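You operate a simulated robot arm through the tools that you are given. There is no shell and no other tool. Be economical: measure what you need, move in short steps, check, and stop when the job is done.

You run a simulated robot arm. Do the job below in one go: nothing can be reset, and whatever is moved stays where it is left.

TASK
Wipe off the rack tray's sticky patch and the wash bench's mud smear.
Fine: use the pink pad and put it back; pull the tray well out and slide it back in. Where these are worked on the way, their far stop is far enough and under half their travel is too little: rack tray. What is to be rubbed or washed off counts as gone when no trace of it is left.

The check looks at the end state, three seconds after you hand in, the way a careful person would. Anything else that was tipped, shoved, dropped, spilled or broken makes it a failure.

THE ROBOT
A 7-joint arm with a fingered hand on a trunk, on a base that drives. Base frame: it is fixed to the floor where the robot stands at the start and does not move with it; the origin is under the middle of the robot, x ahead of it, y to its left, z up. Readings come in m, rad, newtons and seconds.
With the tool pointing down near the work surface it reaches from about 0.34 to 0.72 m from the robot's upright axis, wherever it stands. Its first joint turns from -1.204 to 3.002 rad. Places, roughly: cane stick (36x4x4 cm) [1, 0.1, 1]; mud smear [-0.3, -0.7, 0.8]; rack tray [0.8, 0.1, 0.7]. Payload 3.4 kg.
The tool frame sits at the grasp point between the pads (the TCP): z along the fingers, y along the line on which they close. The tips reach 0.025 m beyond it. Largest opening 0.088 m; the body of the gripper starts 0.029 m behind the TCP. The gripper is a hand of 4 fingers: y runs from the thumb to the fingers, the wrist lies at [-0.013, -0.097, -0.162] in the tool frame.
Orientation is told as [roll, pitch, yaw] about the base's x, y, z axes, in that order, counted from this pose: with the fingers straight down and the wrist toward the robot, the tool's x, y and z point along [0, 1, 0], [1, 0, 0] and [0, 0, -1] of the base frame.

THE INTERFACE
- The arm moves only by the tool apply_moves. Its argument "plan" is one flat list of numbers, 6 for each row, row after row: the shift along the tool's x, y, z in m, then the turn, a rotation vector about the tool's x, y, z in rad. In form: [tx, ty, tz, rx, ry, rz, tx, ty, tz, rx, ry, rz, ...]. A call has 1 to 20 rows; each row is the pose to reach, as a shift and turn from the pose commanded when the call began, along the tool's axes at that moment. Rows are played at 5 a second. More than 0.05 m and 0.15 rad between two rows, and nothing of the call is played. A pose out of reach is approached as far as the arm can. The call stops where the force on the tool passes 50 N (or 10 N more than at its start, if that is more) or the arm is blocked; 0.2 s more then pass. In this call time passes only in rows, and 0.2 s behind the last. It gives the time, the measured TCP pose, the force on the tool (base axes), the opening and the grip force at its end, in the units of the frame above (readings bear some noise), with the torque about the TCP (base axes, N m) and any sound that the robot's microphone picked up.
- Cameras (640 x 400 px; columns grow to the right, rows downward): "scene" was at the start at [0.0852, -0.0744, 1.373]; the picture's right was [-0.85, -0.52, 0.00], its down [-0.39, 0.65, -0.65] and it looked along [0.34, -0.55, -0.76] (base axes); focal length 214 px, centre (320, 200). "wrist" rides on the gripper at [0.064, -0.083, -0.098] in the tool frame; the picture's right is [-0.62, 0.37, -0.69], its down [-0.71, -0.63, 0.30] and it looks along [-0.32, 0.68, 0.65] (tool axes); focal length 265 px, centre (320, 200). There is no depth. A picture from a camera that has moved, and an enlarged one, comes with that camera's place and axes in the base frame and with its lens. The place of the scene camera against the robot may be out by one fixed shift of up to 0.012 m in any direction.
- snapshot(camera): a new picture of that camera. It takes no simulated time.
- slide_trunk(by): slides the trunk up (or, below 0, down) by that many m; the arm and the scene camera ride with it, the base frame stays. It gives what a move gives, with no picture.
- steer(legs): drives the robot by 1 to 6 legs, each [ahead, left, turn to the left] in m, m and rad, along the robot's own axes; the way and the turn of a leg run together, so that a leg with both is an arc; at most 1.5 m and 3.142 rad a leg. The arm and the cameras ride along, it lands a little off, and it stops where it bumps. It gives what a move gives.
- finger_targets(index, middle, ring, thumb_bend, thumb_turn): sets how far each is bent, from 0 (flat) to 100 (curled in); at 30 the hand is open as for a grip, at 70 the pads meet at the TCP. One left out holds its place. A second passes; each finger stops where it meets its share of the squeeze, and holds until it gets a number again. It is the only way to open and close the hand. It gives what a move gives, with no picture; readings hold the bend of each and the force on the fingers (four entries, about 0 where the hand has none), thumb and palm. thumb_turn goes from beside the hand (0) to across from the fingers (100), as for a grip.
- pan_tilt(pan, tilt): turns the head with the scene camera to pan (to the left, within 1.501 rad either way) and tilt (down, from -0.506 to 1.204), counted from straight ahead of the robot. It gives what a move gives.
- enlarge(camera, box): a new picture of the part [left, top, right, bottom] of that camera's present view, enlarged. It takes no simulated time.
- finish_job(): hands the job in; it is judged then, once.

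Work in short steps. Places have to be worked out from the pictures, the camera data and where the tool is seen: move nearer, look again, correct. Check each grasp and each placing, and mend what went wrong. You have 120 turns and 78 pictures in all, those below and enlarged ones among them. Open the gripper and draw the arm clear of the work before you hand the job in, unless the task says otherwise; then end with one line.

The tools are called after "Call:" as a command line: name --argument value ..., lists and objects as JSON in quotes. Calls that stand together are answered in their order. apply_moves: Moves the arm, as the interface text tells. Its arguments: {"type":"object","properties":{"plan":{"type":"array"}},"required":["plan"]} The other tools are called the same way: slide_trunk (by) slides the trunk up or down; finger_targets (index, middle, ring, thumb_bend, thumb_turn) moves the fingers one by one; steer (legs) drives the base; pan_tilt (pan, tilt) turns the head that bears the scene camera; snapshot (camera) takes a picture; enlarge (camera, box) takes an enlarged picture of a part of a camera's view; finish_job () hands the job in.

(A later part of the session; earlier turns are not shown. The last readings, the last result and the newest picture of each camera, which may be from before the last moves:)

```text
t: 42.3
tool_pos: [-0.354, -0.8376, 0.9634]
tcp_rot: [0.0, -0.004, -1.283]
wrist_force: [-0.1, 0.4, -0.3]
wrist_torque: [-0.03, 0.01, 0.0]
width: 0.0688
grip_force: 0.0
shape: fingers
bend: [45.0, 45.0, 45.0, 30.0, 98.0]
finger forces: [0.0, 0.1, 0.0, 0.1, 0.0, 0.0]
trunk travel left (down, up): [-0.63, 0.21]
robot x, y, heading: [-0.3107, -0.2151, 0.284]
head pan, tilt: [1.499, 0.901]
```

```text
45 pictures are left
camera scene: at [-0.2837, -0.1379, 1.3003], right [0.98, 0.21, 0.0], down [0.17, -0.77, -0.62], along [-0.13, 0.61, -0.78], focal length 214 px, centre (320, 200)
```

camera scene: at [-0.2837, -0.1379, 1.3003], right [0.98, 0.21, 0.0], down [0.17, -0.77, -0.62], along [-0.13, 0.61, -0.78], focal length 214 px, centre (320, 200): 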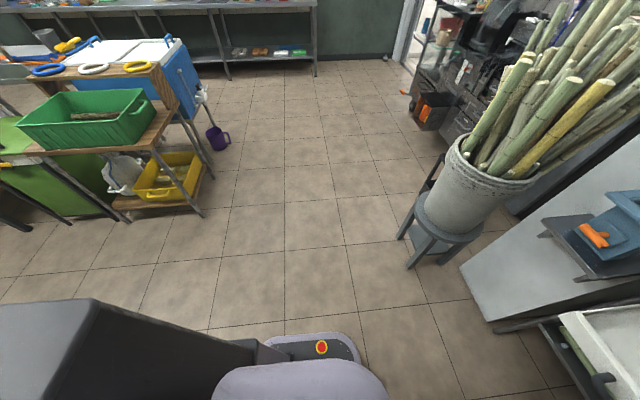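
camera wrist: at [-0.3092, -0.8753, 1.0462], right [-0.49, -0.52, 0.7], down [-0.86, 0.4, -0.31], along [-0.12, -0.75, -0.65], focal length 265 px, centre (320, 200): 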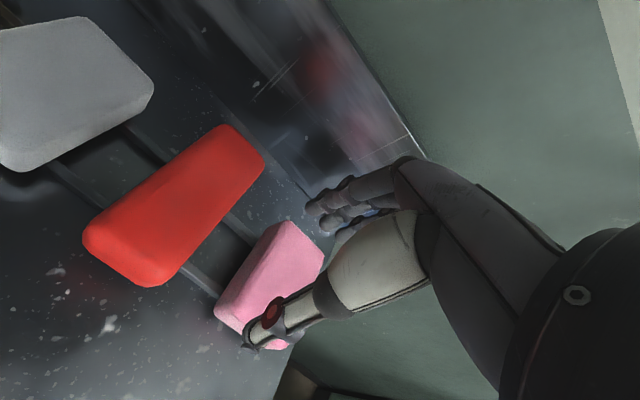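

Free floor to the left; the base seems about 0.2 m half-wide, leaving ~0.08 m to the bench. I shift the hand along the bench so it keeps clear of the wall rail, then drive back 0.19 and right 0.055.

Call:
apply_moves --plan '[0.04, 0, 0, 0, 0, 0, 0.08, 0, 0, 0, 0, 0, 0.12, 0, 0, 0, 0, 0, 0.16, 0, 0, 0, 0, 0]'

Call:
steer --legs '[[-0.19, 0, 0], [0, -0.055, 0]]'

Call:
pan_tilt --pan -1.5 --tilt 0.8

Call:
snapshot --camera "scene"

```text
t: 43.3
tool_pos: [-0.2004, -0.7912, 0.9624]
tcp_rot: [0.0, -0.002, -1.283]
wrist_force: [-0.6, 0.3, 0.1]
wrist_torque: [-0.02, 0.03, 0.0]
width: 0.0688
grip_force: 0.0
shape: fingers
bend: [45.0, 45.0, 45.0, 30.0, 98.0]
finger forces: [0.0, 0.1, 0.0, 0.0, 0.0, 0.1]
trunk travel left (down, up): [-0.63, 0.21]
robot x, y, heading: [-0.3108, -0.2179, 0.283]
head pan, tilt: [1.499, 0.901]
```

```text
t: 45.5
tool_pos: [-0.3697, -0.899, 0.9623]
tcp_rot: [0.001, -0.003, -1.284]
wrist_force: [-0.4, 0.1, -0.8]
wrist_torque: [0.01, 0.0, 0.02]
width: 0.0688
grip_force: 0.2
shape: fingers
bend: [45.0, 45.0, 45.0, 30.0, 98.0]
finger forces: [0.0, 0.1, 0.1, 0.1, 0.1, 0.0]
trunk travel left (down, up): [-0.63, 0.21]
robot x, y, heading: [-0.4769, -0.3234, 0.284]
head pan, tilt: [1.499, 0.901]
```

```text
t: 48.0
tool_pos: [-0.3702, -0.899, 0.9644]
tcp_rot: [0.001, -0.004, -1.281]
wrist_force: [-0.3, -0.6, -0.4]
wrist_torque: [-0.01, 0.04, 0.02]
width: 0.0687
grip_force: 0.0
shape: fingers
bend: [45.0, 45.0, 45.0, 30.0, 98.0]
finger forces: [0.0, 0.1, 0.0, 0.0, 0.1, 0.0]
trunk travel left (down, up): [-0.63, 0.21]
robot x, y, heading: [-0.4778, -0.326, 0.285]
head pan, tilt: [-1.499, 0.799]
```

```text
44 pictures are left
camera scene: at [-0.4077, -0.3942, 1.3082], right [-0.94, -0.35, 0.0], down [-0.25, 0.67, -0.7], along [0.24, -0.65, -0.72], focal length 214 px, centre (320, 200)
```

scene: 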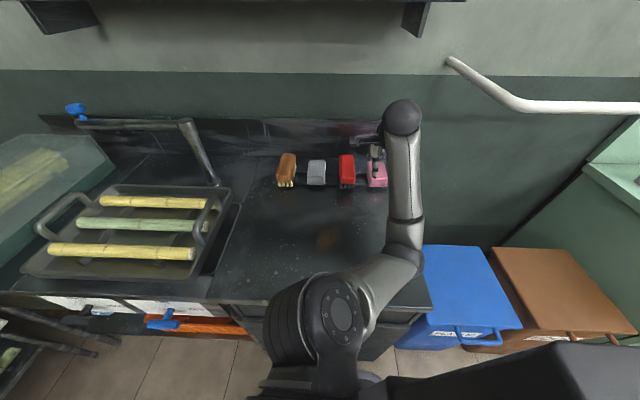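

No bump. I turn the hand 90° so it can straddle the pad across its short side (thumb between the red brush and the pad), opening the fingers, and look.

Call:
apply_moves --plan '[0, 0, 0, 0, 0, 0.143, 0, 0, 0, 0, 0, 0.286, 0, 0, 0, 0, 0, 0.429, 0, 0, 0, 0, 0, 0.572, 0, 0, 0, 0, 0, 0.715, 0, 0, 0, 0, 0, 0.858, 0, 0, 0, 0, 0, 1.0, 0, 0, 0, 0, 0, 1.143, 0, 0, 0, 0, 0, 1.286, 0, 0, 0, 0, 0, 1.429, 0, 0, 0, 0, 0, 1.566]'

Call:
finger_targets --index 30 --middle 30 --ring 30 --thumb_bend 30

Call:
snapshot --camera "wrist"

Call:
enlarge --camera "scene" --box '[270, 90, 470, 220]'

```text
t: 50.5
tool_pos: [-0.359, -0.9064, 0.9607]
tcp_rot: [0.003, 0.002, -2.853]
wrist_force: [0.2, 0.0, 0.1]
wrist_torque: [0.03, 0.03, 0.0]
width: 0.0687
grip_force: 0.1
shape: fingers
bend: [45.0, 45.0, 45.0, 30.0, 98.0]
finger forces: [0.0, 0.0, 0.1, 0.0, 0.1, 0.0]
out of reach, approached as far as the arm can: row 1, 2, 3, 4, 5, 6, 7, 8, 9, 10, 11
trunk travel left (down, up): [-0.63, 0.21]
robot x, y, heading: [-0.4789, -0.3275, 0.289]
head pan, tilt: [-1.499, 0.799]
```

```text
t: 51.5
tool_pos: [-0.3595, -0.9069, 0.9606]
tcp_rot: [0.004, 0.002, -2.848]
wrist_force: [0.3, -1.0, -0.3]
wrist_torque: [0.02, 0.01, 0.0]
width: 0.0848
grip_force: 0.1
shape: fingers
bend: [30.0, 30.0, 30.0, 30.0, 98.0]
finger forces: [0.0, 0.0, 0.0, 0.0, 0.0, 0.0]
trunk travel left (down, up): [-0.63, 0.21]
robot x, y, heading: [-0.4772, -0.3257, 0.283]
head pan, tilt: [-1.499, 0.799]
```

```text
43 pictures are left
camera wrist: at [-0.2616, -0.945, 1.0616], right [-0.53, 0.49, 0.69], down [0.4, 0.86, -0.31], along [-0.75, 0.11, -0.66], focal length 265 px, centre (320, 200)
```

wrist: 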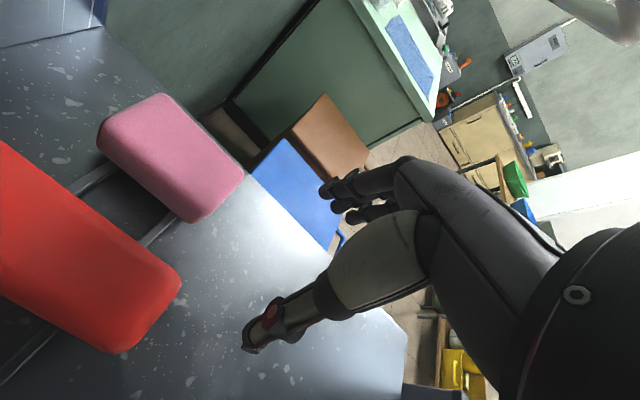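

```text
3.08 times, centred on (370, 155) of scene
camera zoom: at [-0.4078, -0.3942, 1.3082], right [-0.94, -0.35, 0.0], down [-0.25, 0.67, -0.7], along [0.24, -0.65, -0.72], focal length 660 px, centre (166, 338)
```

zoom: 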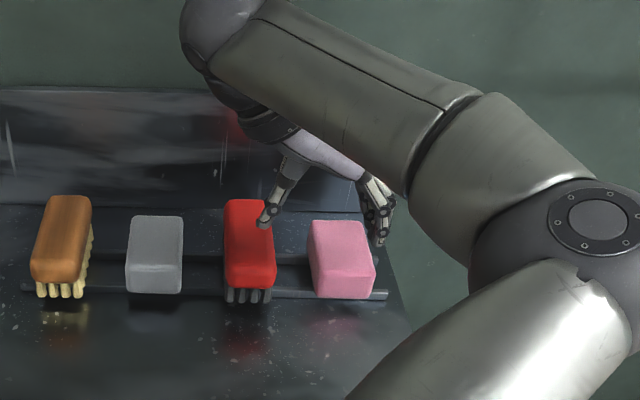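

The pad is about 6 cm wide and 8 cm deep with its top near z 0.85, centred about (-0.381, -1.016). I move above it at z≈0.92.

Call:
apply_moves --plan '[0.03, 0.016, 0, 0, 0, 0, 0.06, 0.032, 0.01, 0, 0, 0, 0.08, 0.042, 0.02, 0, 0, 0, 0.098, 0.052, 0.035, 0, 0, 0]'

Call:
snapshot --camera "wrist"

Call:
enlarge --camera "scene" --box '[300, 90, 440, 190]'

```text
t: 52.5
tool_pos: [-0.381, -1.0177, 0.9255]
tcp_rot: [0.002, 0.003, -2.848]
wrist_force: [0.3, -0.5, 0.2]
wrist_torque: [0.01, -0.04, 0.0]
width: 0.0844
grip_force: 0.0
shape: fingers
bend: [30.0, 30.0, 30.0, 30.0, 98.0]
finger forces: [0.0, 0.1, 0.0, 0.0, 0.0, 0.0]
trunk travel left (down, up): [-0.63, 0.21]
robot x, y, heading: [-0.4795, -0.3255, 0.282]
head pan, tilt: [-1.499, 0.799]
```

```text
41 pictures are left
camera wrist: at [-0.2831, -1.0551, 1.0264], right [-0.53, 0.49, 0.69], down [0.4, 0.87, -0.31], along [-0.75, 0.11, -0.66], focal length 265 px, centre (320, 200)
```

wrist: 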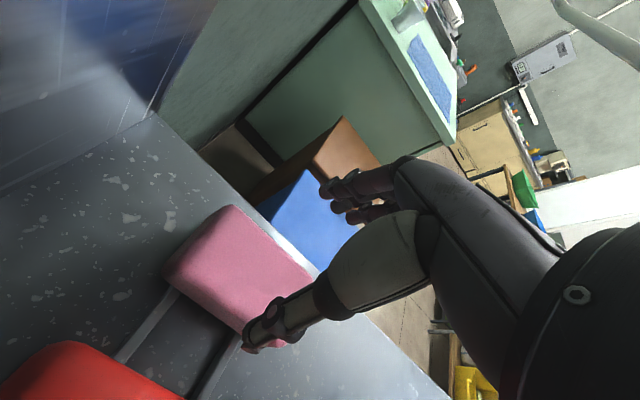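

```text
4.00 times, centred on (370, 140) of scene
camera zoom: at [-0.4071, -0.395, 1.3081], right [-0.94, -0.35, 0.0], down [-0.25, 0.67, -0.7], along [0.24, -0.65, -0.72], focal length 858 px, centre (120, 440)
```

zoom: 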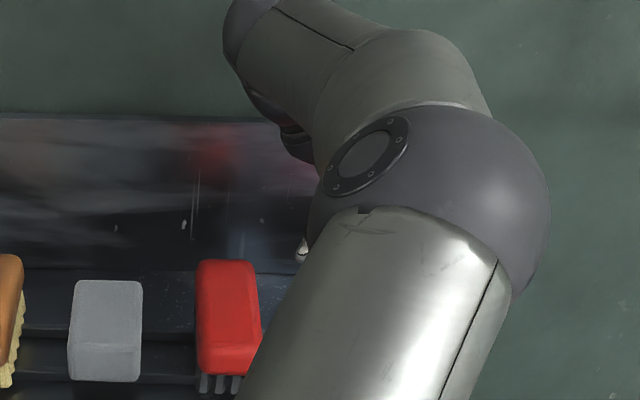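

Triangulating from two wrist views: pad centre ≈ (-0.380, -1.009), top ≈ 0.845. I trim the position and come down to just above it.

Call:
apply_moves --plan '[-0.008, -0.004, 0.02, 0, 0, 0, -0.008, -0.004, 0.04, 0, 0, 0]'

Call:
enlarge --camera "wrist" --box '[130, 150, 450, 370]'

```text
t: 53.0
tool_pos: [-0.3792, -1.0074, 0.8859]
tcp_rot: [0.003, 0.001, -2.85]
wrist_force: [-0.4, 1.2, -0.5]
wrist_torque: [0.03, 0.02, 0.0]
width: 0.0843
grip_force: 0.1
shape: fingers
bend: [30.0, 30.0, 30.0, 30.0, 98.0]
finger forces: [0.0, 0.0, 0.0, 0.1, 0.0, 0.0]
trunk travel left (down, up): [-0.63, 0.21]
robot x, y, heading: [-0.4752, -0.3244, 0.283]
head pan, tilt: [-1.499, 0.799]
```

```text
1.82 times, centred on (290, 260) of wrist
camera zoom: at [-0.2813, -1.0458, 0.9866], right [-0.53, 0.49, 0.69], down [0.4, 0.86, -0.31], along [-0.75, 0.11, -0.66], focal length 483 px, centre (374, 91)
```

zoom: 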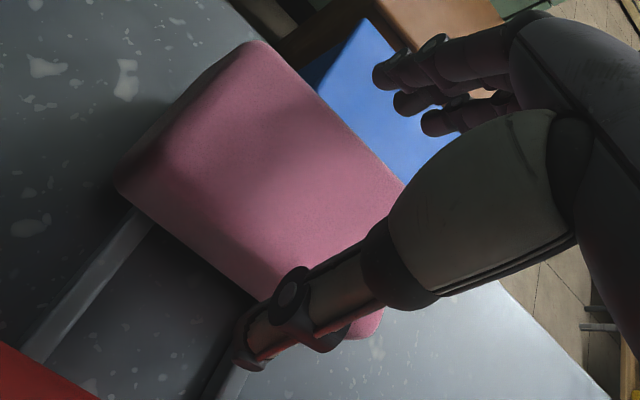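

Thumb and fingers appear to clear both sides. I descend to grasp height (TCP ≈ 0.84).

Call:
apply_moves --plan '[0, 0, 0.015, 0, 0, 0, 0, 0, 0.03, 0, 0, 0, 0, 0, 0.046, 0, 0, 0]'

Call:
enlarge --camera "wrist" --box '[130, 150, 450, 370]'

```text
t: 53.9
tool_pos: [-0.3791, -1.0083, 0.8392]
tcp_rot: [0.001, 0.003, -2.85]
wrist_force: [-0.3, 0.0, -0.2]
wrist_torque: [0.01, -0.03, 0.01]
width: 0.0851
grip_force: 0.3
shape: fingers
bend: [30.0, 30.0, 30.0, 30.0, 98.0]
finger forces: [0.4, 0.1, 0.1, 0.0, 0.2, 0.0]
trunk travel left (down, up): [-0.63, 0.21]
robot x, y, heading: [-0.4797, -0.3237, 0.284]
head pan, tilt: [-1.499, 0.799]
```

```text
1.82 times, centred on (290, 260) of wrist
camera zoom: at [-0.2813, -1.0458, 0.9404], right [-0.53, 0.49, 0.69], down [0.4, 0.86, -0.31], along [-0.75, 0.11, -0.66], focal length 483 px, centre (374, 91)
```

zoom: 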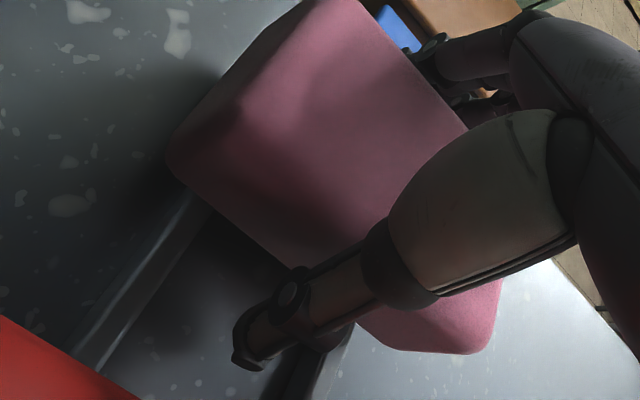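

The pad is straddled. I close the hand on it.

Call:
finger_targets --index 60 --middle 60 --ring 60 --thumb_bend 60

Call:
apply_moves --plan '[0, 0, -0.03, 0, 0, 0, 0, 0, -0.07, 0, 0, 0]'

Call:
snapshot --camera "wrist"

```text
t: 54.9
tool_pos: [-0.3801, -1.0075, 0.8413]
tcp_rot: [0.005, 0.001, -2.852]
wrist_force: [-1.7, -1.7, 6.7]
wrist_torque: [-0.11, 0.24, 0.05]
width: 0.0603
grip_force: 33.5
shape: fingers
bend: [40.0, 50.0, 49.0, 49.0, 95.0]
finger forces: [18.0, 8.4, 8.2, 0.1, 33.3, 0.0]
trunk travel left (down, up): [-0.63, 0.21]
robot x, y, heading: [-0.4772, -0.323, 0.285]
head pan, tilt: [-1.499, 0.799]
```

```text
t: 55.5
tool_pos: [-0.3789, -1.0055, 0.9096]
tcp_rot: [0.005, 0.003, -2.848]
wrist_force: [-0.2, -0.3, 0.2]
wrist_torque: [-0.04, 0.02, -0.01]
width: 0.0577
grip_force: 27.9
shape: fingers
bend: [42.0, 51.0, 50.0, 50.0, 94.0]
finger forces: [13.3, 7.0, 7.1, 0.1, 28.1, 0.1]
trunk travel left (down, up): [-0.63, 0.21]
robot x, y, heading: [-0.4765, -0.3219, 0.286]
head pan, tilt: [-1.499, 0.799]
```

```text
37 pictures are left
camera wrist: at [-0.2807, -1.0441, 1.0107], right [-0.53, 0.49, 0.69], down [0.4, 0.87, -0.3], along [-0.75, 0.11, -0.66], focal length 265 px, centre (320, 200)
```

wrist: 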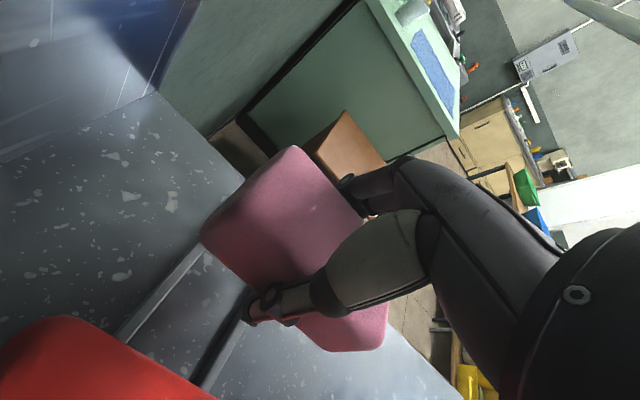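

The pad is lifted firmly. I carry it out towards me first, then over to the smear, staying high, and look with the scene camera.

Call:
apply_moves --plan '[-0.04, 0, -0.01, 0, 0, 0, -0.08, 0, -0.02, 0, 0, 0, -0.12, 0, -0.02, 0, 0, 0, -0.15, -0.037, -0.02, 0, 0, 0, -0.18, -0.074, -0.02, 0, 0, 0, -0.21, -0.11, -0.02, 0, 0, 0, -0.238, -0.146, -0.02, 0, 0, 0]'

Call:
snapshot --camera "scene"

Call:
snapshot --camera "wrist"

```text
t: 57.0
tool_pos: [-0.3855, -0.851, 0.9281]
tcp_rot: [0.004, 0.005, -2.848]
wrist_force: [0.1, -1.2, -0.4]
wrist_torque: [0.01, 0.02, -0.04]
width: 0.0577
grip_force: 26.8
shape: fingers
bend: [43.0, 52.0, 51.0, 50.0, 94.0]
finger forces: [13.5, 6.4, 6.5, 0.0, 26.8, 0.0]
out of reach, approached as far as the arm can: row 5, 6, 7
trunk travel left (down, up): [-0.63, 0.21]
robot x, y, heading: [-0.4796, -0.3213, 0.285]
head pan, tilt: [-1.499, 0.799]
```

```text
36 pictures are left
camera scene: at [-0.4079, -0.3944, 1.3081], right [-0.94, -0.35, 0.0], down [-0.25, 0.67, -0.7], along [0.24, -0.65, -0.72], focal length 214 px, centre (320, 200)
```

scene: 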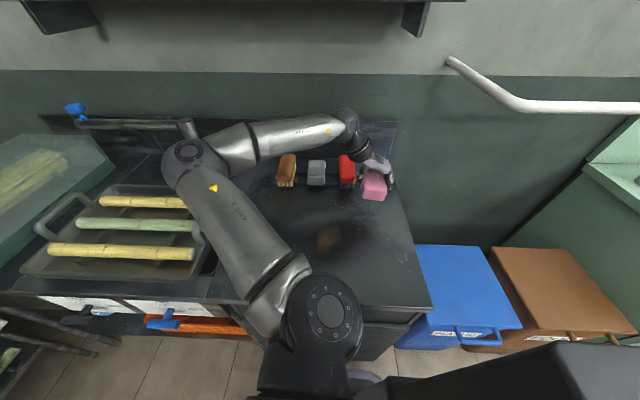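

```text
35 pictures are left
camera wrist: at [-0.2889, -0.8887, 1.0299], right [-0.53, 0.49, 0.69], down [0.4, 0.86, -0.3], along [-0.75, 0.11, -0.66], focal length 265 px, centre (320, 200)
```

wrist: 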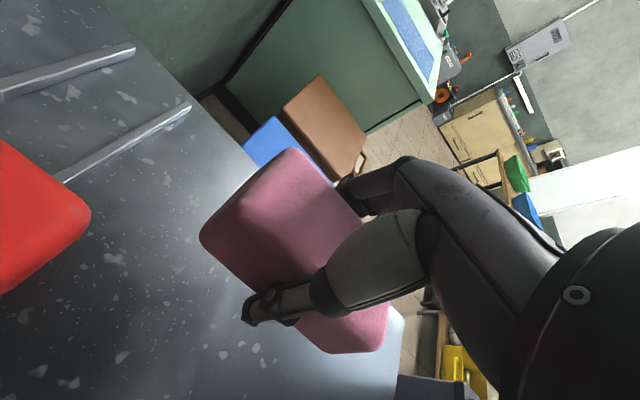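

The elbow is folding toward the sink, so rather than reach inward I drive the base: left 0.095 and ahead 0.105 puts the pad right above the smear (≈(-0.313, -0.731)).

Call:
steer --legs '[[0, 0.095, 0], [0.105, 0, 0]]'

Call:
snapshot --camera "scene"

Call:
snapshot --camera "wrist"

```text
t: 58.9
tool_pos: [-0.3123, -0.7301, 0.9292]
tcp_rot: [0.005, 0.001, -2.854]
wrist_force: [-0.9, -0.2, -0.7]
wrist_torque: [0.0, 0.0, 0.0]
width: 0.0577
grip_force: 27.3
shape: fingers
bend: [43.0, 52.0, 51.0, 50.0, 94.0]
finger forces: [13.4, 6.4, 6.5, 0.1, 26.9, 0.0]
trunk travel left (down, up): [-0.63, 0.21]
robot x, y, heading: [-0.4045, -0.2044, 0.28]
head pan, tilt: [-1.499, 0.799]
```

```text
34 pictures are left
camera scene: at [-0.3316, -0.2739, 1.3081], right [-0.94, -0.35, 0.0], down [-0.25, 0.67, -0.7], along [0.24, -0.65, -0.72], focal length 214 px, centre (320, 200)
```

scene: 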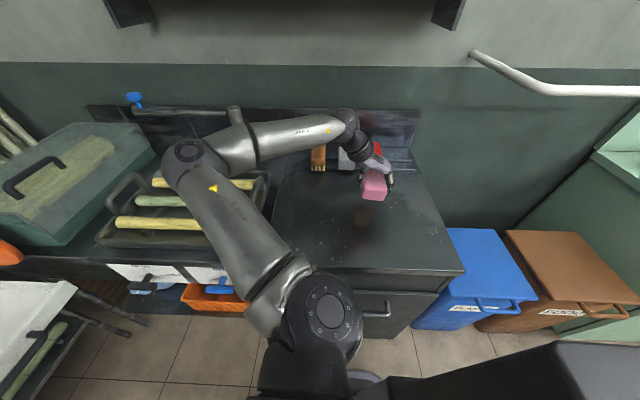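

```text
33 pictures are left
camera wrist: at [-0.2139, -0.7686, 1.0299], right [-0.53, 0.49, 0.69], down [0.4, 0.86, -0.31], along [-0.75, 0.11, -0.66], focal length 265 px, centre (320, 200)
```

wrist: 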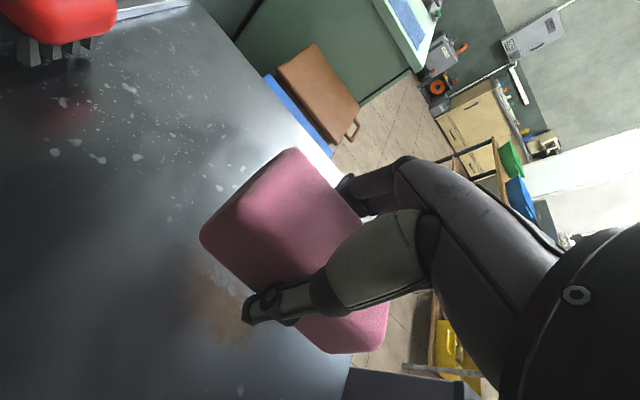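

The smear shows right under the pad's near side. I descend to just above the surface, then in fine steps to contact.

Call:
apply_moves --plan '[0, 0, 0.025, 0, 0, 0, 0, 0, 0.05, 0, 0, 0, 0, 0, 0.075, 0, 0, 0]'

Call:
apply_moves --plan '[0, 0, 0.004, 0, 0, 0, 0, 0, 0.008, 0, 0, 0, 0, 0, 0.012, 0, 0, 0, 0, 0, 0.015, 0, 0, 0]'

Call:
snapshot --camera "wrist"

```text
t: 59.7
tool_pos: [-0.3124, -0.7304, 0.8533]
tcp_rot: [0.004, 0.001, -2.851]
wrist_force: [0.4, 0.5, -0.2]
wrist_torque: [0.01, -0.02, -0.01]
width: 0.0578
grip_force: 26.2
shape: fingers
bend: [43.0, 52.0, 51.0, 50.0, 94.0]
finger forces: [13.5, 6.4, 6.4, 0.0, 26.5, 0.0]
trunk travel left (down, up): [-0.63, 0.21]
robot x, y, heading: [-0.4035, -0.2062, 0.285]
head pan, tilt: [-1.499, 0.799]
```

```text
t: 60.7
tool_pos: [-0.3128, -0.7321, 0.8402]
tcp_rot: [0.002, 0.003, -2.852]
wrist_force: [-0.1, -0.5, -0.4]
wrist_torque: [0.01, 0.01, 0.01]
width: 0.0579
grip_force: 26.2
shape: fingers
bend: [43.0, 52.0, 51.0, 50.0, 94.0]
finger forces: [13.3, 6.4, 6.3, 0.0, 26.4, 0.0]
trunk travel left (down, up): [-0.63, 0.21]
robot x, y, heading: [-0.4046, -0.2032, 0.282]
head pan, tilt: [-1.499, 0.799]
```

```text
32 pictures are left
camera wrist: at [-0.2142, -0.7691, 0.9401], right [-0.53, 0.49, 0.69], down [0.4, 0.86, -0.31], along [-0.75, 0.11, -0.66], focal length 265 px, centre (320, 200)
```

wrist: 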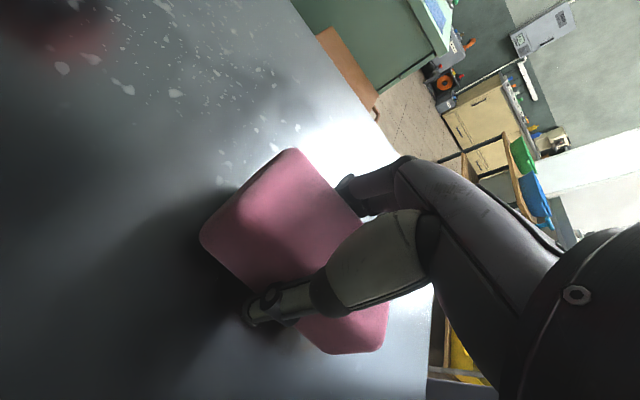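

No contact yet. I continue down in fine steps.

Call:
apply_moves --plan '[0, 0, 0.003, 0, 0, 0, 0, 0, 0.006, 0, 0, 0, 0, 0, 0.009, 0, 0, 0, 0, 0, 0.012, 0, 0, 0]'

```text
t: 61.7
tool_pos: [-0.3127, -0.7295, 0.8307]
tcp_rot: [0.011, -0.002, -2.849]
wrist_force: [2.1, 0.8, 23.1]
wrist_torque: [-0.3, 0.47, 0.07]
width: 0.0579
grip_force: 32.5
shape: fingers
bend: [43.0, 52.0, 51.0, 50.0, 94.0]
finger forces: [16.5, 9.8, 6.7, 0.0, 31.2, 0.1]
trunk travel left (down, up): [-0.63, 0.21]
robot x, y, heading: [-0.4086, -0.204, 0.282]
head pan, tilt: [-1.499, 0.799]
```

Contact at z≈0.831 with 23 N. I rub in strokes over and around the smear with slightly less press.

Call:
apply_moves --plan '[-0.02, 0, -0.001, 0, 0, 0, -0.05, 0, -0.001, 0, 0, 0, -0.02, 0, -0.001, 0, 0, 0, 0.02, 0, -0.001, 0, 0, 0, 0.04, -0.01, -0.001, 0, 0, 0, 0.02, -0.03, -0.001, 0, 0, 0, -0.02, -0.03, -0.001, 0, 0, 0, -0.06, -0.03, -0.001, 0, 0, 0, -0.03, -0.03, -0.001, 0, 0, 0, 0.01, -0.03, -0.001, 0, 0, 0, 0.04, -0.02, -0.001, 0, 0, 0, 0.04, 0.015, -0.001, 0, 0, 0, 0.01, 0.03, -0.001, 0, 0, 0, -0.03, 0.03, -0.001, 0, 0, 0, -0.06, 0.03, -0.001, 0, 0, 0, -0.02, 0.03, -0.001, 0, 0, 0, 0.02, 0.02, -0.001, 0, 0, 0, 0, 0, -0.001, 0, 0, 0]'

Call:
apply_moves --plan '[0, 0, -0.03, 0, 0, 0, 0.04, 0, -0.05, 0, 0, 0, 0.08, 0, -0.06, 0, 0, 0, 0.12, 0, -0.06, 0, 0, 0]'

Call:
snapshot --camera "scene"

Call:
snapshot --camera "wrist"

```text
t: 65.5
tool_pos: [-0.3117, -0.7312, 0.8302]
tcp_rot: [0.008, 0.002, -2.852]
wrist_force: [-3.6, -5.9, 21.3]
wrist_torque: [-0.28, 0.74, 0.21]
width: 0.0583
grip_force: 34.8
shape: fingers
bend: [41.0, 50.0, 50.0, 51.0, 94.0]
finger forces: [19.8, 13.5, 7.9, 0.0, 28.0, 0.0]
out of reach, approached as far as the arm can: row 2, 7, 8, 9
trunk travel left (down, up): [-0.63, 0.21]
robot x, y, heading: [-0.4057, -0.206, 0.283]
head pan, tilt: [-1.499, 0.799]
```

```text
t: 66.5
tool_pos: [-0.2779, -0.8467, 0.8871]
tcp_rot: [0.001, 0.004, -2.853]
wrist_force: [0.7, 0.1, -0.8]
wrist_torque: [-0.01, -0.02, -0.01]
width: 0.0584
grip_force: 28.0
shape: fingers
bend: [41.0, 52.0, 51.0, 50.0, 94.0]
finger forces: [15.3, 6.7, 6.4, 0.0, 28.7, 0.0]
trunk travel left (down, up): [-0.63, 0.21]
robot x, y, heading: [-0.3989, -0.2035, 0.284]
head pan, tilt: [-1.499, 0.799]
```

```text
31 pictures are left
camera scene: at [-0.3329, -0.2759, 1.3081], right [-0.94, -0.35, 0.0], down [-0.25, 0.67, -0.7], along [0.24, -0.65, -0.72], focal length 214 px, centre (320, 200)
```

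scene: 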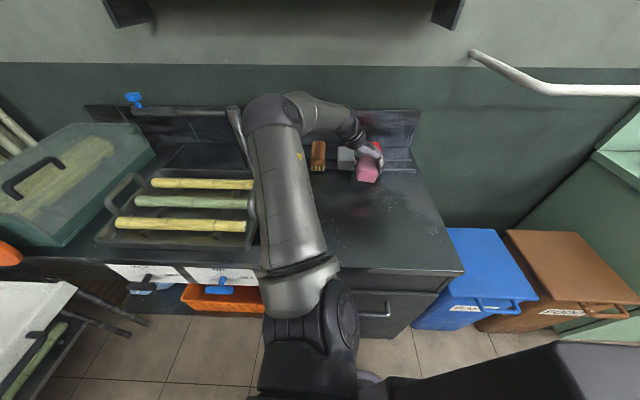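

```text
30 pictures are left
camera wrist: at [-0.1797, -0.8859, 0.9881], right [-0.53, 0.49, 0.69], down [0.4, 0.86, -0.3], along [-0.75, 0.12, -0.66], focal length 265 px, centre (320, 200)
```

wrist: 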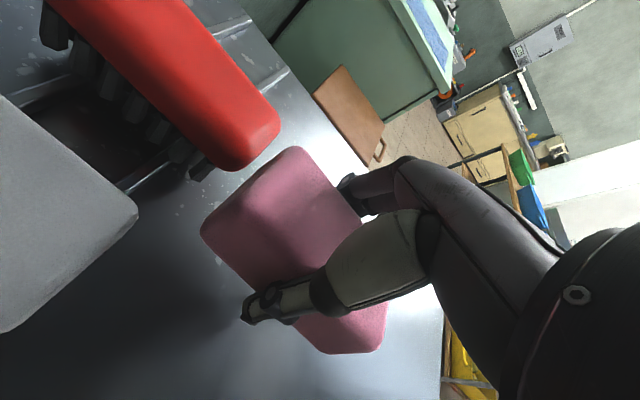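

The bench spot looks clean in the scene view; I zoom to check for traces.

Call:
enlarge --camera "scene" --box '[310, 160, 430, 270]'

```text
3.64 times, centred on (370, 215) of scene
camera zoom: at [-0.3329, -0.2759, 1.3081], right [-0.94, -0.35, 0.0], down [-0.25, 0.67, -0.7], along [0.24, -0.65, -0.72], focal length 780 px, centre (138, 146)
```

zoom: 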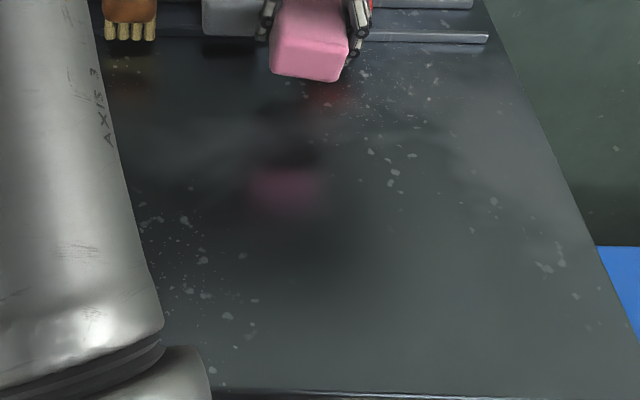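

The smear is gone (only reflections remain). I raise the trunk and back away from the bench to the left before swinging the arm to the front.

Call:
slide_trunk --by 0.2

Call:
steer --legs '[[0, 0.25, 0]]'

```text
t: 68.7
tool_pos: [-0.2784, -0.8469, 1.0889]
tcp_rot: [0.002, 0.002, -2.853]
wrist_force: [-0.6, -0.7, -0.2]
wrist_torque: [0.02, 0.0, 0.01]
width: 0.0582
grip_force: 28.8
shape: fingers
bend: [41.0, 52.0, 51.0, 50.0, 94.0]
finger forces: [15.3, 6.7, 6.5, 0.0, 28.7, 0.1]
trunk travel left (down, up): [-0.83, 0.01]
robot x, y, heading: [-0.4055, -0.2042, 0.279]
head pan, tilt: [-1.499, 0.799]
```

```text
t: 70.5
tool_pos: [-0.3468, -0.6085, 1.0881]
tcp_rot: [0.005, 0.002, -2.852]
wrist_force: [-0.8, -0.3, 0.4]
wrist_torque: [0.0, -0.03, 0.01]
width: 0.0582
grip_force: 28.5
shape: fingers
bend: [41.0, 52.0, 51.0, 50.0, 94.0]
finger forces: [15.4, 6.7, 6.4, 0.0, 28.6, 0.0]
trunk travel left (down, up): [-0.83, 0.01]
robot x, y, heading: [-0.4712, 0.0357, 0.281]
head pan, tilt: [-1.499, 0.799]
```

I swing the arm in an arc to the front, keeping the hand's attitude relative to the arm.

Call:
apply_moves --plan '[-0.0038, -0.0476, 0, 0, 0, -0.082, -0.0111, -0.0941, 0, 0, 0, -0.164, -0.0218, -0.1394, 0, 0, 0, -0.246, -0.0357, -0.1832, 0, 0, 0, -0.328, -0.0525, -0.2254, 0, 0, 0, -0.41, -0.0722, -0.2659, 0, 0, 0, -0.492, -0.0945, -0.3043, 0, 0, 0, -0.574, -0.1194, -0.3406, 0, 0, 0, -0.656, -0.1466, -0.3746, 0, 0, 0, -0.738, -0.1758, -0.4061, 0, 0, 0, -0.82, -0.2069, -0.4351, 0, 0, 0, -0.902, -0.2398, -0.4613, 0, 0, 0, -0.984, -0.2739, -0.4848, 0, 0, 0, -1.066, -0.3095, -0.5054, 0, 0, 0, -1.148, -0.3459, -0.5231, 0, 0, 0, -1.23, -0.3801, -0.5431, 0, 0, 0, -1.312, -0.4151, -0.5614, 0, 0, 0, -1.394, -0.4515, -0.5773, 0, 0, 0, -1.476, -0.4888, -0.5904, 0, 0, 0, -1.558]'

Call:
pan_tilt --pan 0.0 --tilt 0.7

Call:
snapshot --camera "scene"

```text
t: 74.5
tool_pos: [-0.0549, -0.3342, 1.068]
tcp_rot: [0.011, 0.003, -1.575]
wrist_force: [0.6, -0.8, -0.8]
wrist_torque: [0.0, 0.04, 0.0]
width: 0.0584
grip_force: 27.7
shape: fingers
bend: [42.0, 52.0, 51.0, 49.0, 94.0]
finger forces: [14.9, 6.6, 6.3, 0.1, 27.9, 0.0]
out of reach, approached as far as the arm can: row 9, 10, 11, 12, 13, 14, 15, 16, 17, 18, 19
trunk travel left (down, up): [-0.83, 0.01]
robot x, y, heading: [-0.4704, 0.0327, 0.283]
head pan, tilt: [-1.499, 0.799]
```

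```text
t: 76.1
tool_pos: [-0.0531, -0.3335, 1.0686]
tcp_rot: [0.011, 0.004, -1.574]
wrist_force: [1.0, 1.0, -0.6]
wrist_torque: [0.01, 0.02, 0.0]
width: 0.0584
grip_force: 27.4
shape: fingers
bend: [42.0, 52.0, 51.0, 49.0, 94.0]
finger forces: [15.0, 6.5, 6.2, 0.1, 27.9, 0.0]
trunk travel left (down, up): [-0.83, 0.01]
robot x, y, heading: [-0.4763, 0.0349, 0.284]
head pan, tilt: [0.0, 0.7]
```

```text
28 pictures are left
camera scene: at [-0.3483, 0.0631, 1.5164], right [0.28, -0.96, 0.0], down [-0.62, -0.18, -0.76], along [0.73, 0.21, -0.64], focal length 214 px, centre (320, 200)
```

scene: 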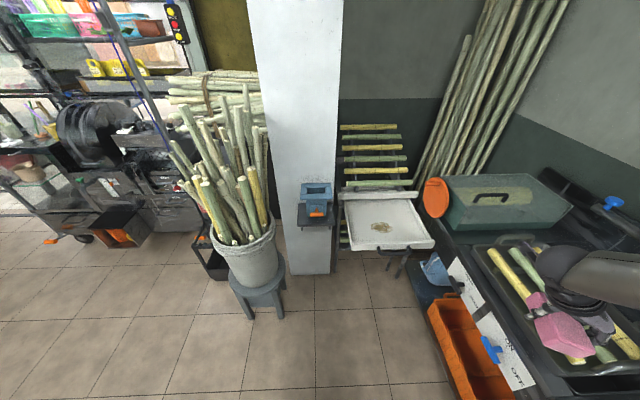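

The arm stalled in this attitude. I turn the hand so that the wrist points back toward me (yaw≈0), as at the start, before going on.

Call:
apply_moves --plan '[0, 0, 0, 0, 0, -0.14, 0, 0, 0, 0, 0, -0.28, 0, 0, 0, 0, 0, -0.42, 0, 0, 0, 0, 0, -0.56, 0, 0, 0, 0, 0, -0.7, 0, 0, 0, 0, 0, -0.84, 0, 0, 0, 0, 0, -0.98, 0, 0, 0, 0, 0, -1.12, 0, 0, 0, 0, 0, -1.26, 0, 0, 0, 0, 0, -1.4, 0, 0, 0, 0, 0, -1.54]'

```text
t: 78.5
tool_pos: [-0.0504, -0.3314, 1.068]
tcp_rot: [0.006, -0.01, -0.034]
wrist_force: [0.5, -0.3, 0.1]
wrist_torque: [0.0, 0.0, -0.02]
width: 0.0587
grip_force: 26.8
shape: fingers
bend: [42.0, 52.0, 51.0, 49.0, 94.0]
finger forces: [14.5, 6.2, 5.9, 0.1, 26.9, 0.0]
trunk travel left (down, up): [-0.83, 0.01]
robot x, y, heading: [-0.4727, 0.0335, 0.279]
head pan, tilt: [0.0, 0.7]
```

Now the arc to the front at the same height.

Call:
apply_moves --plan '[0.036, 0.029, 0, 0, 0, -0.03, 0.079, 0.052, 0, 0, 0, -0.06, 0.123, 0.074, 0, 0, 0, -0.09, 0.168, 0.091, 0, 0, 0, -0.12, 0.217, 0.103, 0, 0, 0, -0.15, 0.266, 0.109, 0, 0, 0, -0.18, 0.314, 0.109, 0, 0, 0, -0.21, 0.362, 0.108, 0, 0, 0, -0.24, 0.409, 0.106, 0, 0, 0, -0.27, 0.454, 0.103, 0, 0, 0, -0.3, 0.478, 0.101, 0, 0, 0, -0.32]'

Call:
enlarge --camera "scene" --box '[280, 100, 480, 280]'

```text
refused: row 5 steps farther than a row can; nothing moved
```

```text
2.22 times, centred on (380, 190) of scene
camera zoom: at [-0.3484, 0.0624, 1.5164], right [0.28, -0.96, 0.0], down [-0.62, -0.18, -0.77], along [0.73, 0.21, -0.64], focal length 477 px, centre (187, 222)
```

zoom: 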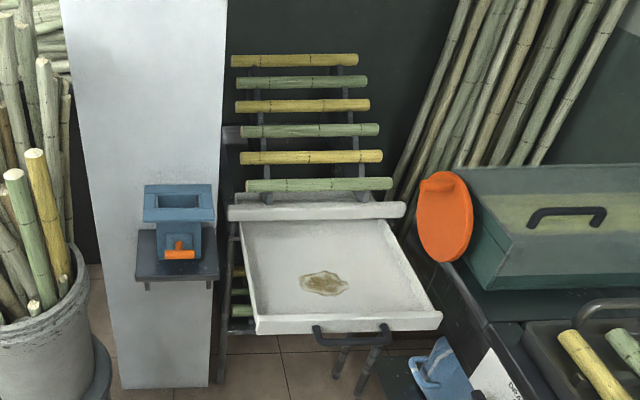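

I redo the arc with smaller steps.

Call:
apply_moves --plan '[0.036, 0.029, 0, 0, 0, -0.03, 0.078, 0.052, 0, 0, 0, -0.06, 0.12, 0.072, 0, 0, 0, -0.09, 0.165, 0.088, 0, 0, 0, -0.212, 0.21, 0.1, 0, 0, 0, -0.15, 0.258, 0.106, 0, 0, 0, -0.18, 0.304, 0.107, 0, 0, 0, -0.21, 0.35, 0.107, 0, 0, 0, -0.24, 0.396, 0.106, 0, 0, 0, -0.27, 0.44, 0.103, 0, 0, 0, -0.3, 0.478, 0.101, 0, 0, 0, -0.32]'

Call:
snapshot --camera "scene"

```text
t: 80.9
tool_pos: [0.0687, 0.1466, 1.0708]
tcp_rot: [-0.002, -0.011, 0.284]
wrist_force: [0.2, -0.5, -0.4]
wrist_torque: [-0.05, -0.01, 0.01]
width: 0.0585
grip_force: 25.5
shape: fingers
bend: [42.0, 52.0, 52.0, 49.0, 94.0]
finger forces: [13.9, 6.1, 5.8, 0.0, 26.2, 0.2]
trunk travel left (down, up): [-0.83, 0.01]
robot x, y, heading: [-0.4716, 0.0308, 0.284]
head pan, tilt: [0.0, 0.7]
```

```text
26 pictures are left
camera scene: at [-0.3487, 0.0661, 1.5163], right [0.28, -0.96, 0.0], down [-0.62, -0.18, -0.76], along [0.73, 0.21, -0.64], focal length 214 px, centre (320, 200)
```

scene: 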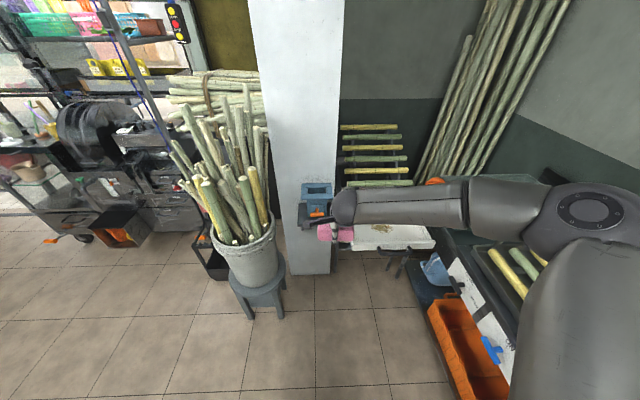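

The hand is in front with the pad. I drive ahead 0.29 and right 0.2 so the pad comes above the tray, staying clear of the bench front.

Call:
steer --legs '[[0, -0.2, 0], [0.29, 0, 0]]'

Call:
snapshot --camera "scene"

Call:
snapshot --camera "wrist"

```text
t: 84.1
tool_pos: [0.4014, 0.0322, 1.0715]
tcp_rot: [0.0, -0.011, 0.287]
wrist_force: [0.3, 0.2, -0.1]
wrist_torque: [0.04, 0.01, 0.02]
width: 0.0586
grip_force: 26.0
shape: fingers
bend: [42.0, 52.0, 52.0, 49.0, 94.0]
finger forces: [13.9, 6.1, 5.9, 0.0, 26.1, 0.0]
trunk travel left (down, up): [-0.83, 0.01]
robot x, y, heading: [-0.1362, -0.0748, 0.282]
head pan, tilt: [0.0, 0.7]
```

```text
25 pictures are left
camera scene: at [-0.0145, -0.0485, 1.5164], right [0.28, -0.96, 0.0], down [-0.62, -0.18, -0.76], along [0.73, 0.21, -0.64], focal length 214 px, centre (320, 200)
```

scene: 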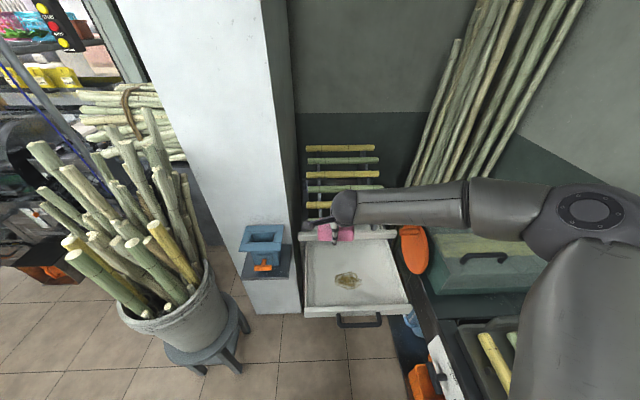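

```text
24 pictures are left
camera wrist: at [0.3023, 0.0697, 1.171], right [0.52, -0.49, 0.7], down [-0.4, -0.86, -0.31], along [0.75, -0.12, -0.65], focal length 265 px, centre (320, 200)
```

wrist: 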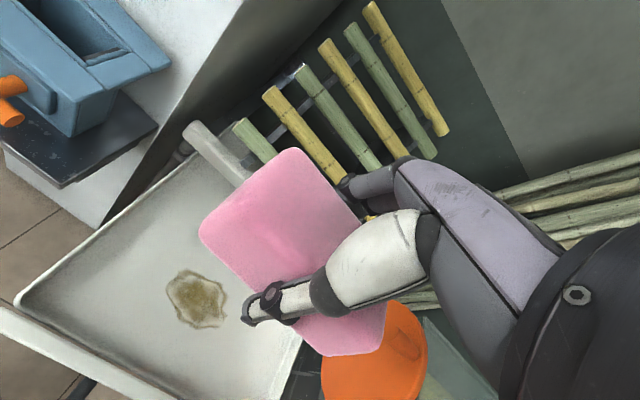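

Both views put the patch at about (0.451, -0.027). I lower the trunk by 0.22 and shift the pad over the patch.

Call:
slide_trunk --by -0.22

Call:
apply_moves --plan '[-0.036, 0.016, 0.01, 0, 0, 0, -0.071, 0.031, 0.02, 0, 0, 0, -0.071, 0.031, 0.04, 0, 0, 0]'

Call:
snapshot --camera "scene"

Call:
snapshot --camera "wrist"

```text
t: 86.5
tool_pos: [0.4016, 0.0321, 0.8512]
tcp_rot: [0.0, -0.009, 0.288]
wrist_force: [-0.1, 0.3, -0.2]
wrist_torque: [-0.02, 0.01, -0.04]
width: 0.0587
grip_force: 26.7
shape: fingers
bend: [42.0, 52.0, 52.0, 49.0, 94.0]
finger forces: [13.9, 6.1, 5.8, 0.0, 26.1, 0.0]
trunk travel left (down, up): [-0.61, 0.23]
robot x, y, heading: [-0.1408, -0.0805, 0.28]
head pan, tilt: [0.0, 0.7]
```

```text
t: 87.2
tool_pos: [0.4512, -0.0269, 0.8119]
tcp_rot: [0.002, -0.011, 0.283]
wrist_force: [-0.1, 0.3, 0.0]
wrist_torque: [0.01, -0.02, 0.0]
width: 0.0586
grip_force: 26.1
shape: fingers
bend: [42.0, 52.0, 52.0, 49.0, 94.0]
finger forces: [13.7, 6.0, 5.8, 0.1, 26.0, 0.0]
trunk travel left (down, up): [-0.61, 0.23]
robot x, y, heading: [-0.1404, -0.0821, 0.283]
head pan, tilt: [0.0, 0.7]
```

```text
23 pictures are left
camera scene: at [-0.0144, -0.0479, 1.2964], right [0.28, -0.96, 0.0], down [-0.62, -0.18, -0.76], along [0.73, 0.21, -0.64], focal length 214 px, centre (320, 200)
```

scene: 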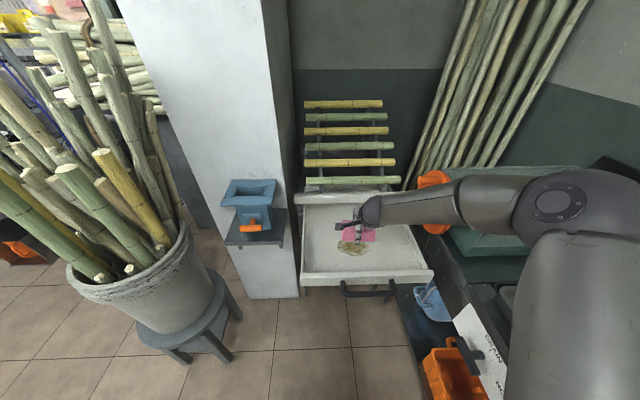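

```text
22 pictures are left
camera wrist: at [0.3523, 0.0103, 0.9112], right [0.52, -0.49, 0.7], down [-0.4, -0.86, -0.31], along [0.75, -0.12, -0.65], focal length 265 px, centre (320, 200)
```

wrist: 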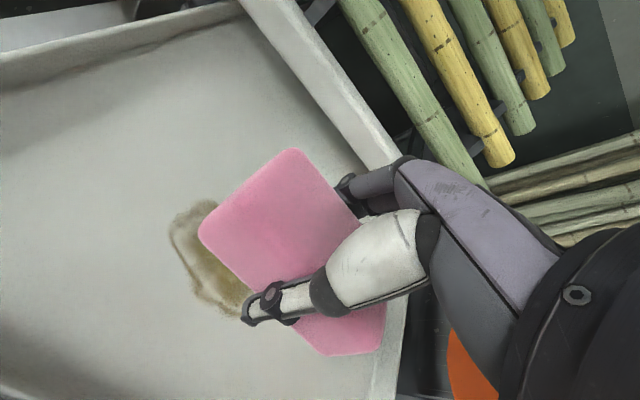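

The pad is above the patch and the forearm clears the orange lid. I descend, with fine steps near the surface.

Call:
apply_moves --plan '[0, -0.01, 0.02, 0, 0, 0, 0, -0.01, 0.035, 0, 0, 0, 0, -0.01, 0.04, 0, 0, 0, 0, -0.01, 0.044, 0, 0, 0, 0, -0.01, 0.048, 0, 0, 0]'

Call:
apply_moves --plan '[0, 0, 0.003, 0, 0, 0, 0, 0, 0.006, 0, 0, 0, 0, 0, 0.009, 0, 0, 0, 0, 0, 0.012, 0, 0, 0]'

```text
t: 88.5
tool_pos: [0.4416, -0.0287, 0.7633]
tcp_rot: [0.0, -0.01, 0.287]
wrist_force: [0.1, 0.5, -0.7]
wrist_torque: [0.02, 0.04, -0.01]
width: 0.0585
grip_force: 26.7
shape: fingers
bend: [42.0, 52.0, 52.0, 49.0, 94.0]
finger forces: [13.7, 6.0, 5.8, 0.0, 25.9, 0.0]
trunk travel left (down, up): [-0.61, 0.23]
robot x, y, heading: [-0.1392, -0.0777, 0.283]
head pan, tilt: [0.0, 0.7]
```

```text
t: 89.5
tool_pos: [0.4419, -0.0284, 0.751]
tcp_rot: [0.0, -0.011, 0.287]
wrist_force: [0.0, 0.4, -0.8]
wrist_torque: [-0.02, -0.03, -0.04]
width: 0.0586
grip_force: 25.9
shape: fingers
bend: [42.0, 52.0, 52.0, 49.0, 94.0]
finger forces: [13.8, 6.0, 5.8, 0.0, 25.7, 0.1]
trunk travel left (down, up): [-0.61, 0.23]
robot x, y, heading: [-0.1415, -0.079, 0.284]
head pan, tilt: [0.0, 0.7]
```

No contact yet; I continue down finely.

Call:
apply_moves --plan '[0, 0, 0.003, 0, 0, 0, 0, 0, 0.006, 0, 0, 0, 0, 0, 0.009, 0, 0, 0, 0, 0, 0.012, 0, 0, 0]'

Call:
snapshot --camera "wrist"

```text
t: 90.5
tool_pos: [0.442, -0.0303, 0.7401]
tcp_rot: [0.002, -0.013, 0.283]
wrist_force: [0.5, -0.2, 0.7]
wrist_torque: [0.11, -0.05, 0.02]
width: 0.0586
grip_force: 26.1
shape: fingers
bend: [42.0, 52.0, 52.0, 49.0, 94.0]
finger forces: [13.9, 6.0, 5.8, 0.1, 26.3, 0.1]
trunk travel left (down, up): [-0.61, 0.23]
robot x, y, heading: [-0.1393, -0.0749, 0.278]
head pan, tilt: [0.0, 0.7]
```

```text
21 pictures are left
camera wrist: at [0.3434, 0.0076, 0.8397], right [0.52, -0.49, 0.7], down [-0.4, -0.86, -0.31], along [0.75, -0.12, -0.65], focal length 265 px, centre (320, 200)
```

wrist: 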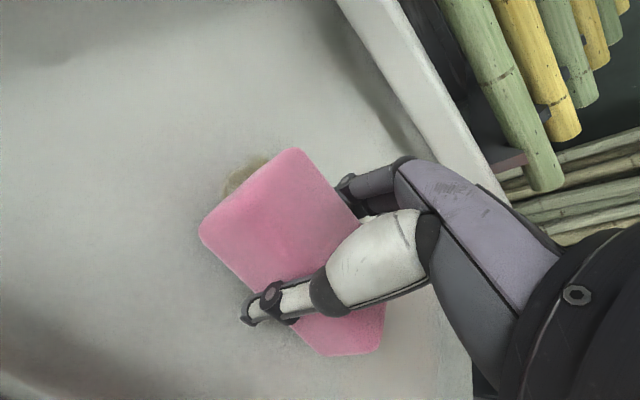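

Just touching. The patch reaches out a little to the left of the pad. I press 4 mm more and rub over the whole area.

Call:
apply_moves --plan '[0, 0, 0.002, 0, 0, 0, 0, 0, 0.004, 0, 0, 0, 0.03, 0, 0.004, 0, 0, 0, 0.06, 0, 0.004, 0, 0, 0, 0.03, 0, 0.004, 0, 0, 0, -0.01, 0, 0.004, 0, 0, 0, -0.04, 0.01, 0.004, 0, 0, 0, -0.03, 0.035, 0.004, 0, 0, 0, 0.01, 0.035, 0.004, 0, 0, 0, 0.05, 0.035, 0.004, 0, 0, 0, 0.02, 0.035, 0.004, 0, 0, 0, -0.02, 0.03, 0.004, 0, 0, 0, -0.04, 0, 0.004, 0, 0, 0, -0.03, -0.035, 0.004, 0, 0, 0, 0.01, -0.035, 0.004, 0, 0, 0, 0.05, -0.035, 0.004, 0, 0, 0, 0.06, 0, 0.004, 0, 0, 0, 0.02, 0.01, 0.004, 0, 0, 0, -0.02, 0, 0.004, 0, 0, 0, 0, 0, 0.004, 0, 0, 0]'

Call:
snapshot --camera "wrist"

```text
t: 94.7
tool_pos: [0.4422, -0.0333, 0.7378]
tcp_rot: [-0.002, -0.013, 0.283]
wrist_force: [1.5, -4.8, 12.8]
wrist_torque: [0.16, -0.35, -0.09]
width: 0.0599
grip_force: 30.9
shape: fingers
bend: [40.0, 52.0, 51.0, 50.0, 94.0]
finger forces: [19.0, 6.6, 6.3, 0.0, 29.6, 0.0]
trunk travel left (down, up): [-0.61, 0.23]
robot x, y, heading: [-0.1393, -0.0795, 0.284]
head pan, tilt: [0.0, 0.7]
```

```text
20 pictures are left
camera wrist: at [0.3426, 0.006, 0.8367], right [0.52, -0.49, 0.7], down [-0.4, -0.86, -0.31], along [0.75, -0.12, -0.65], focal length 265 px, centre (320, 200)
```

wrist: 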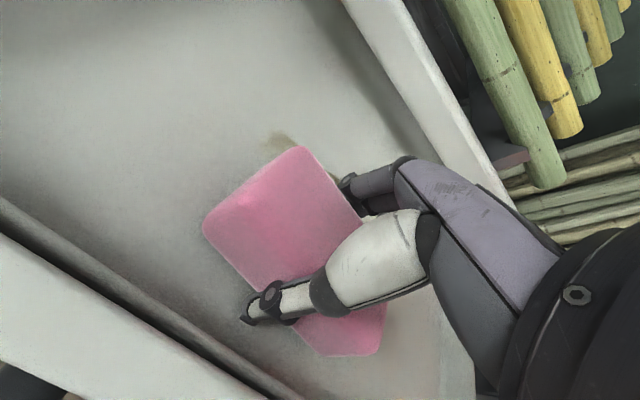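

The tray slid inwards with the forward strokes, and a remnant shows ahead-left of the pad. I lift the pad and look.

Call:
apply_moves --plan '[0, 0, -0.02, 0, 0, 0, 0, -0.02, -0.05, 0, 0, 0, 0, -0.04, -0.08, 0, 0, 0]'

Call:
enlarge --camera "scene" --box '[280, 160, 450, 310]'

Call:
snapshot --camera "wrist"

```text
t: 95.5
tool_pos: [0.4016, -0.0397, 0.8154]
tcp_rot: [-0.001, -0.011, 0.287]
wrist_force: [0.3, -0.3, 0.5]
wrist_torque: [-0.01, -0.02, -0.01]
width: 0.0595
grip_force: 28.1
shape: fingers
bend: [41.0, 52.0, 52.0, 49.0, 94.0]
finger forces: [15.9, 6.3, 5.9, 0.0, 28.4, 0.0]
trunk travel left (down, up): [-0.61, 0.23]
robot x, y, heading: [-0.1407, -0.0781, 0.279]
head pan, tilt: [0.0, 0.7]
```

```text
2.67 times, centred on (365, 235) of scene
camera zoom: at [-0.0158, -0.0485, 1.2965], right [0.28, -0.96, 0.0], down [-0.62, -0.18, -0.77], along [0.73, 0.21, -0.64], focal length 572 px, centre (200, 107)
```

zoom: 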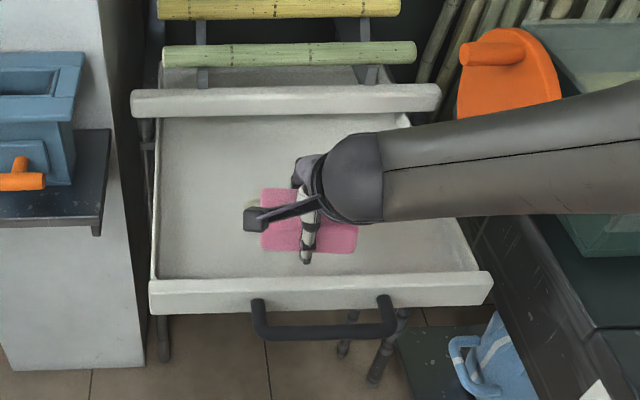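

```text
18 pictures are left
camera wrist: at [0.3034, -0.0034, 0.915], right [0.52, -0.49, 0.7], down [-0.4, -0.86, -0.31], along [0.75, -0.12, -0.65], focal length 265 px, centre (320, 200)
```

wrist: 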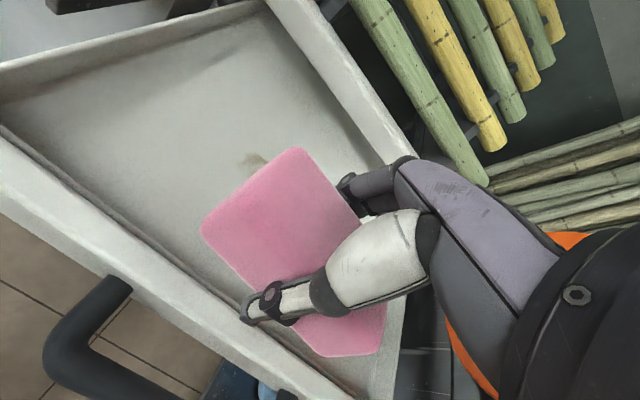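

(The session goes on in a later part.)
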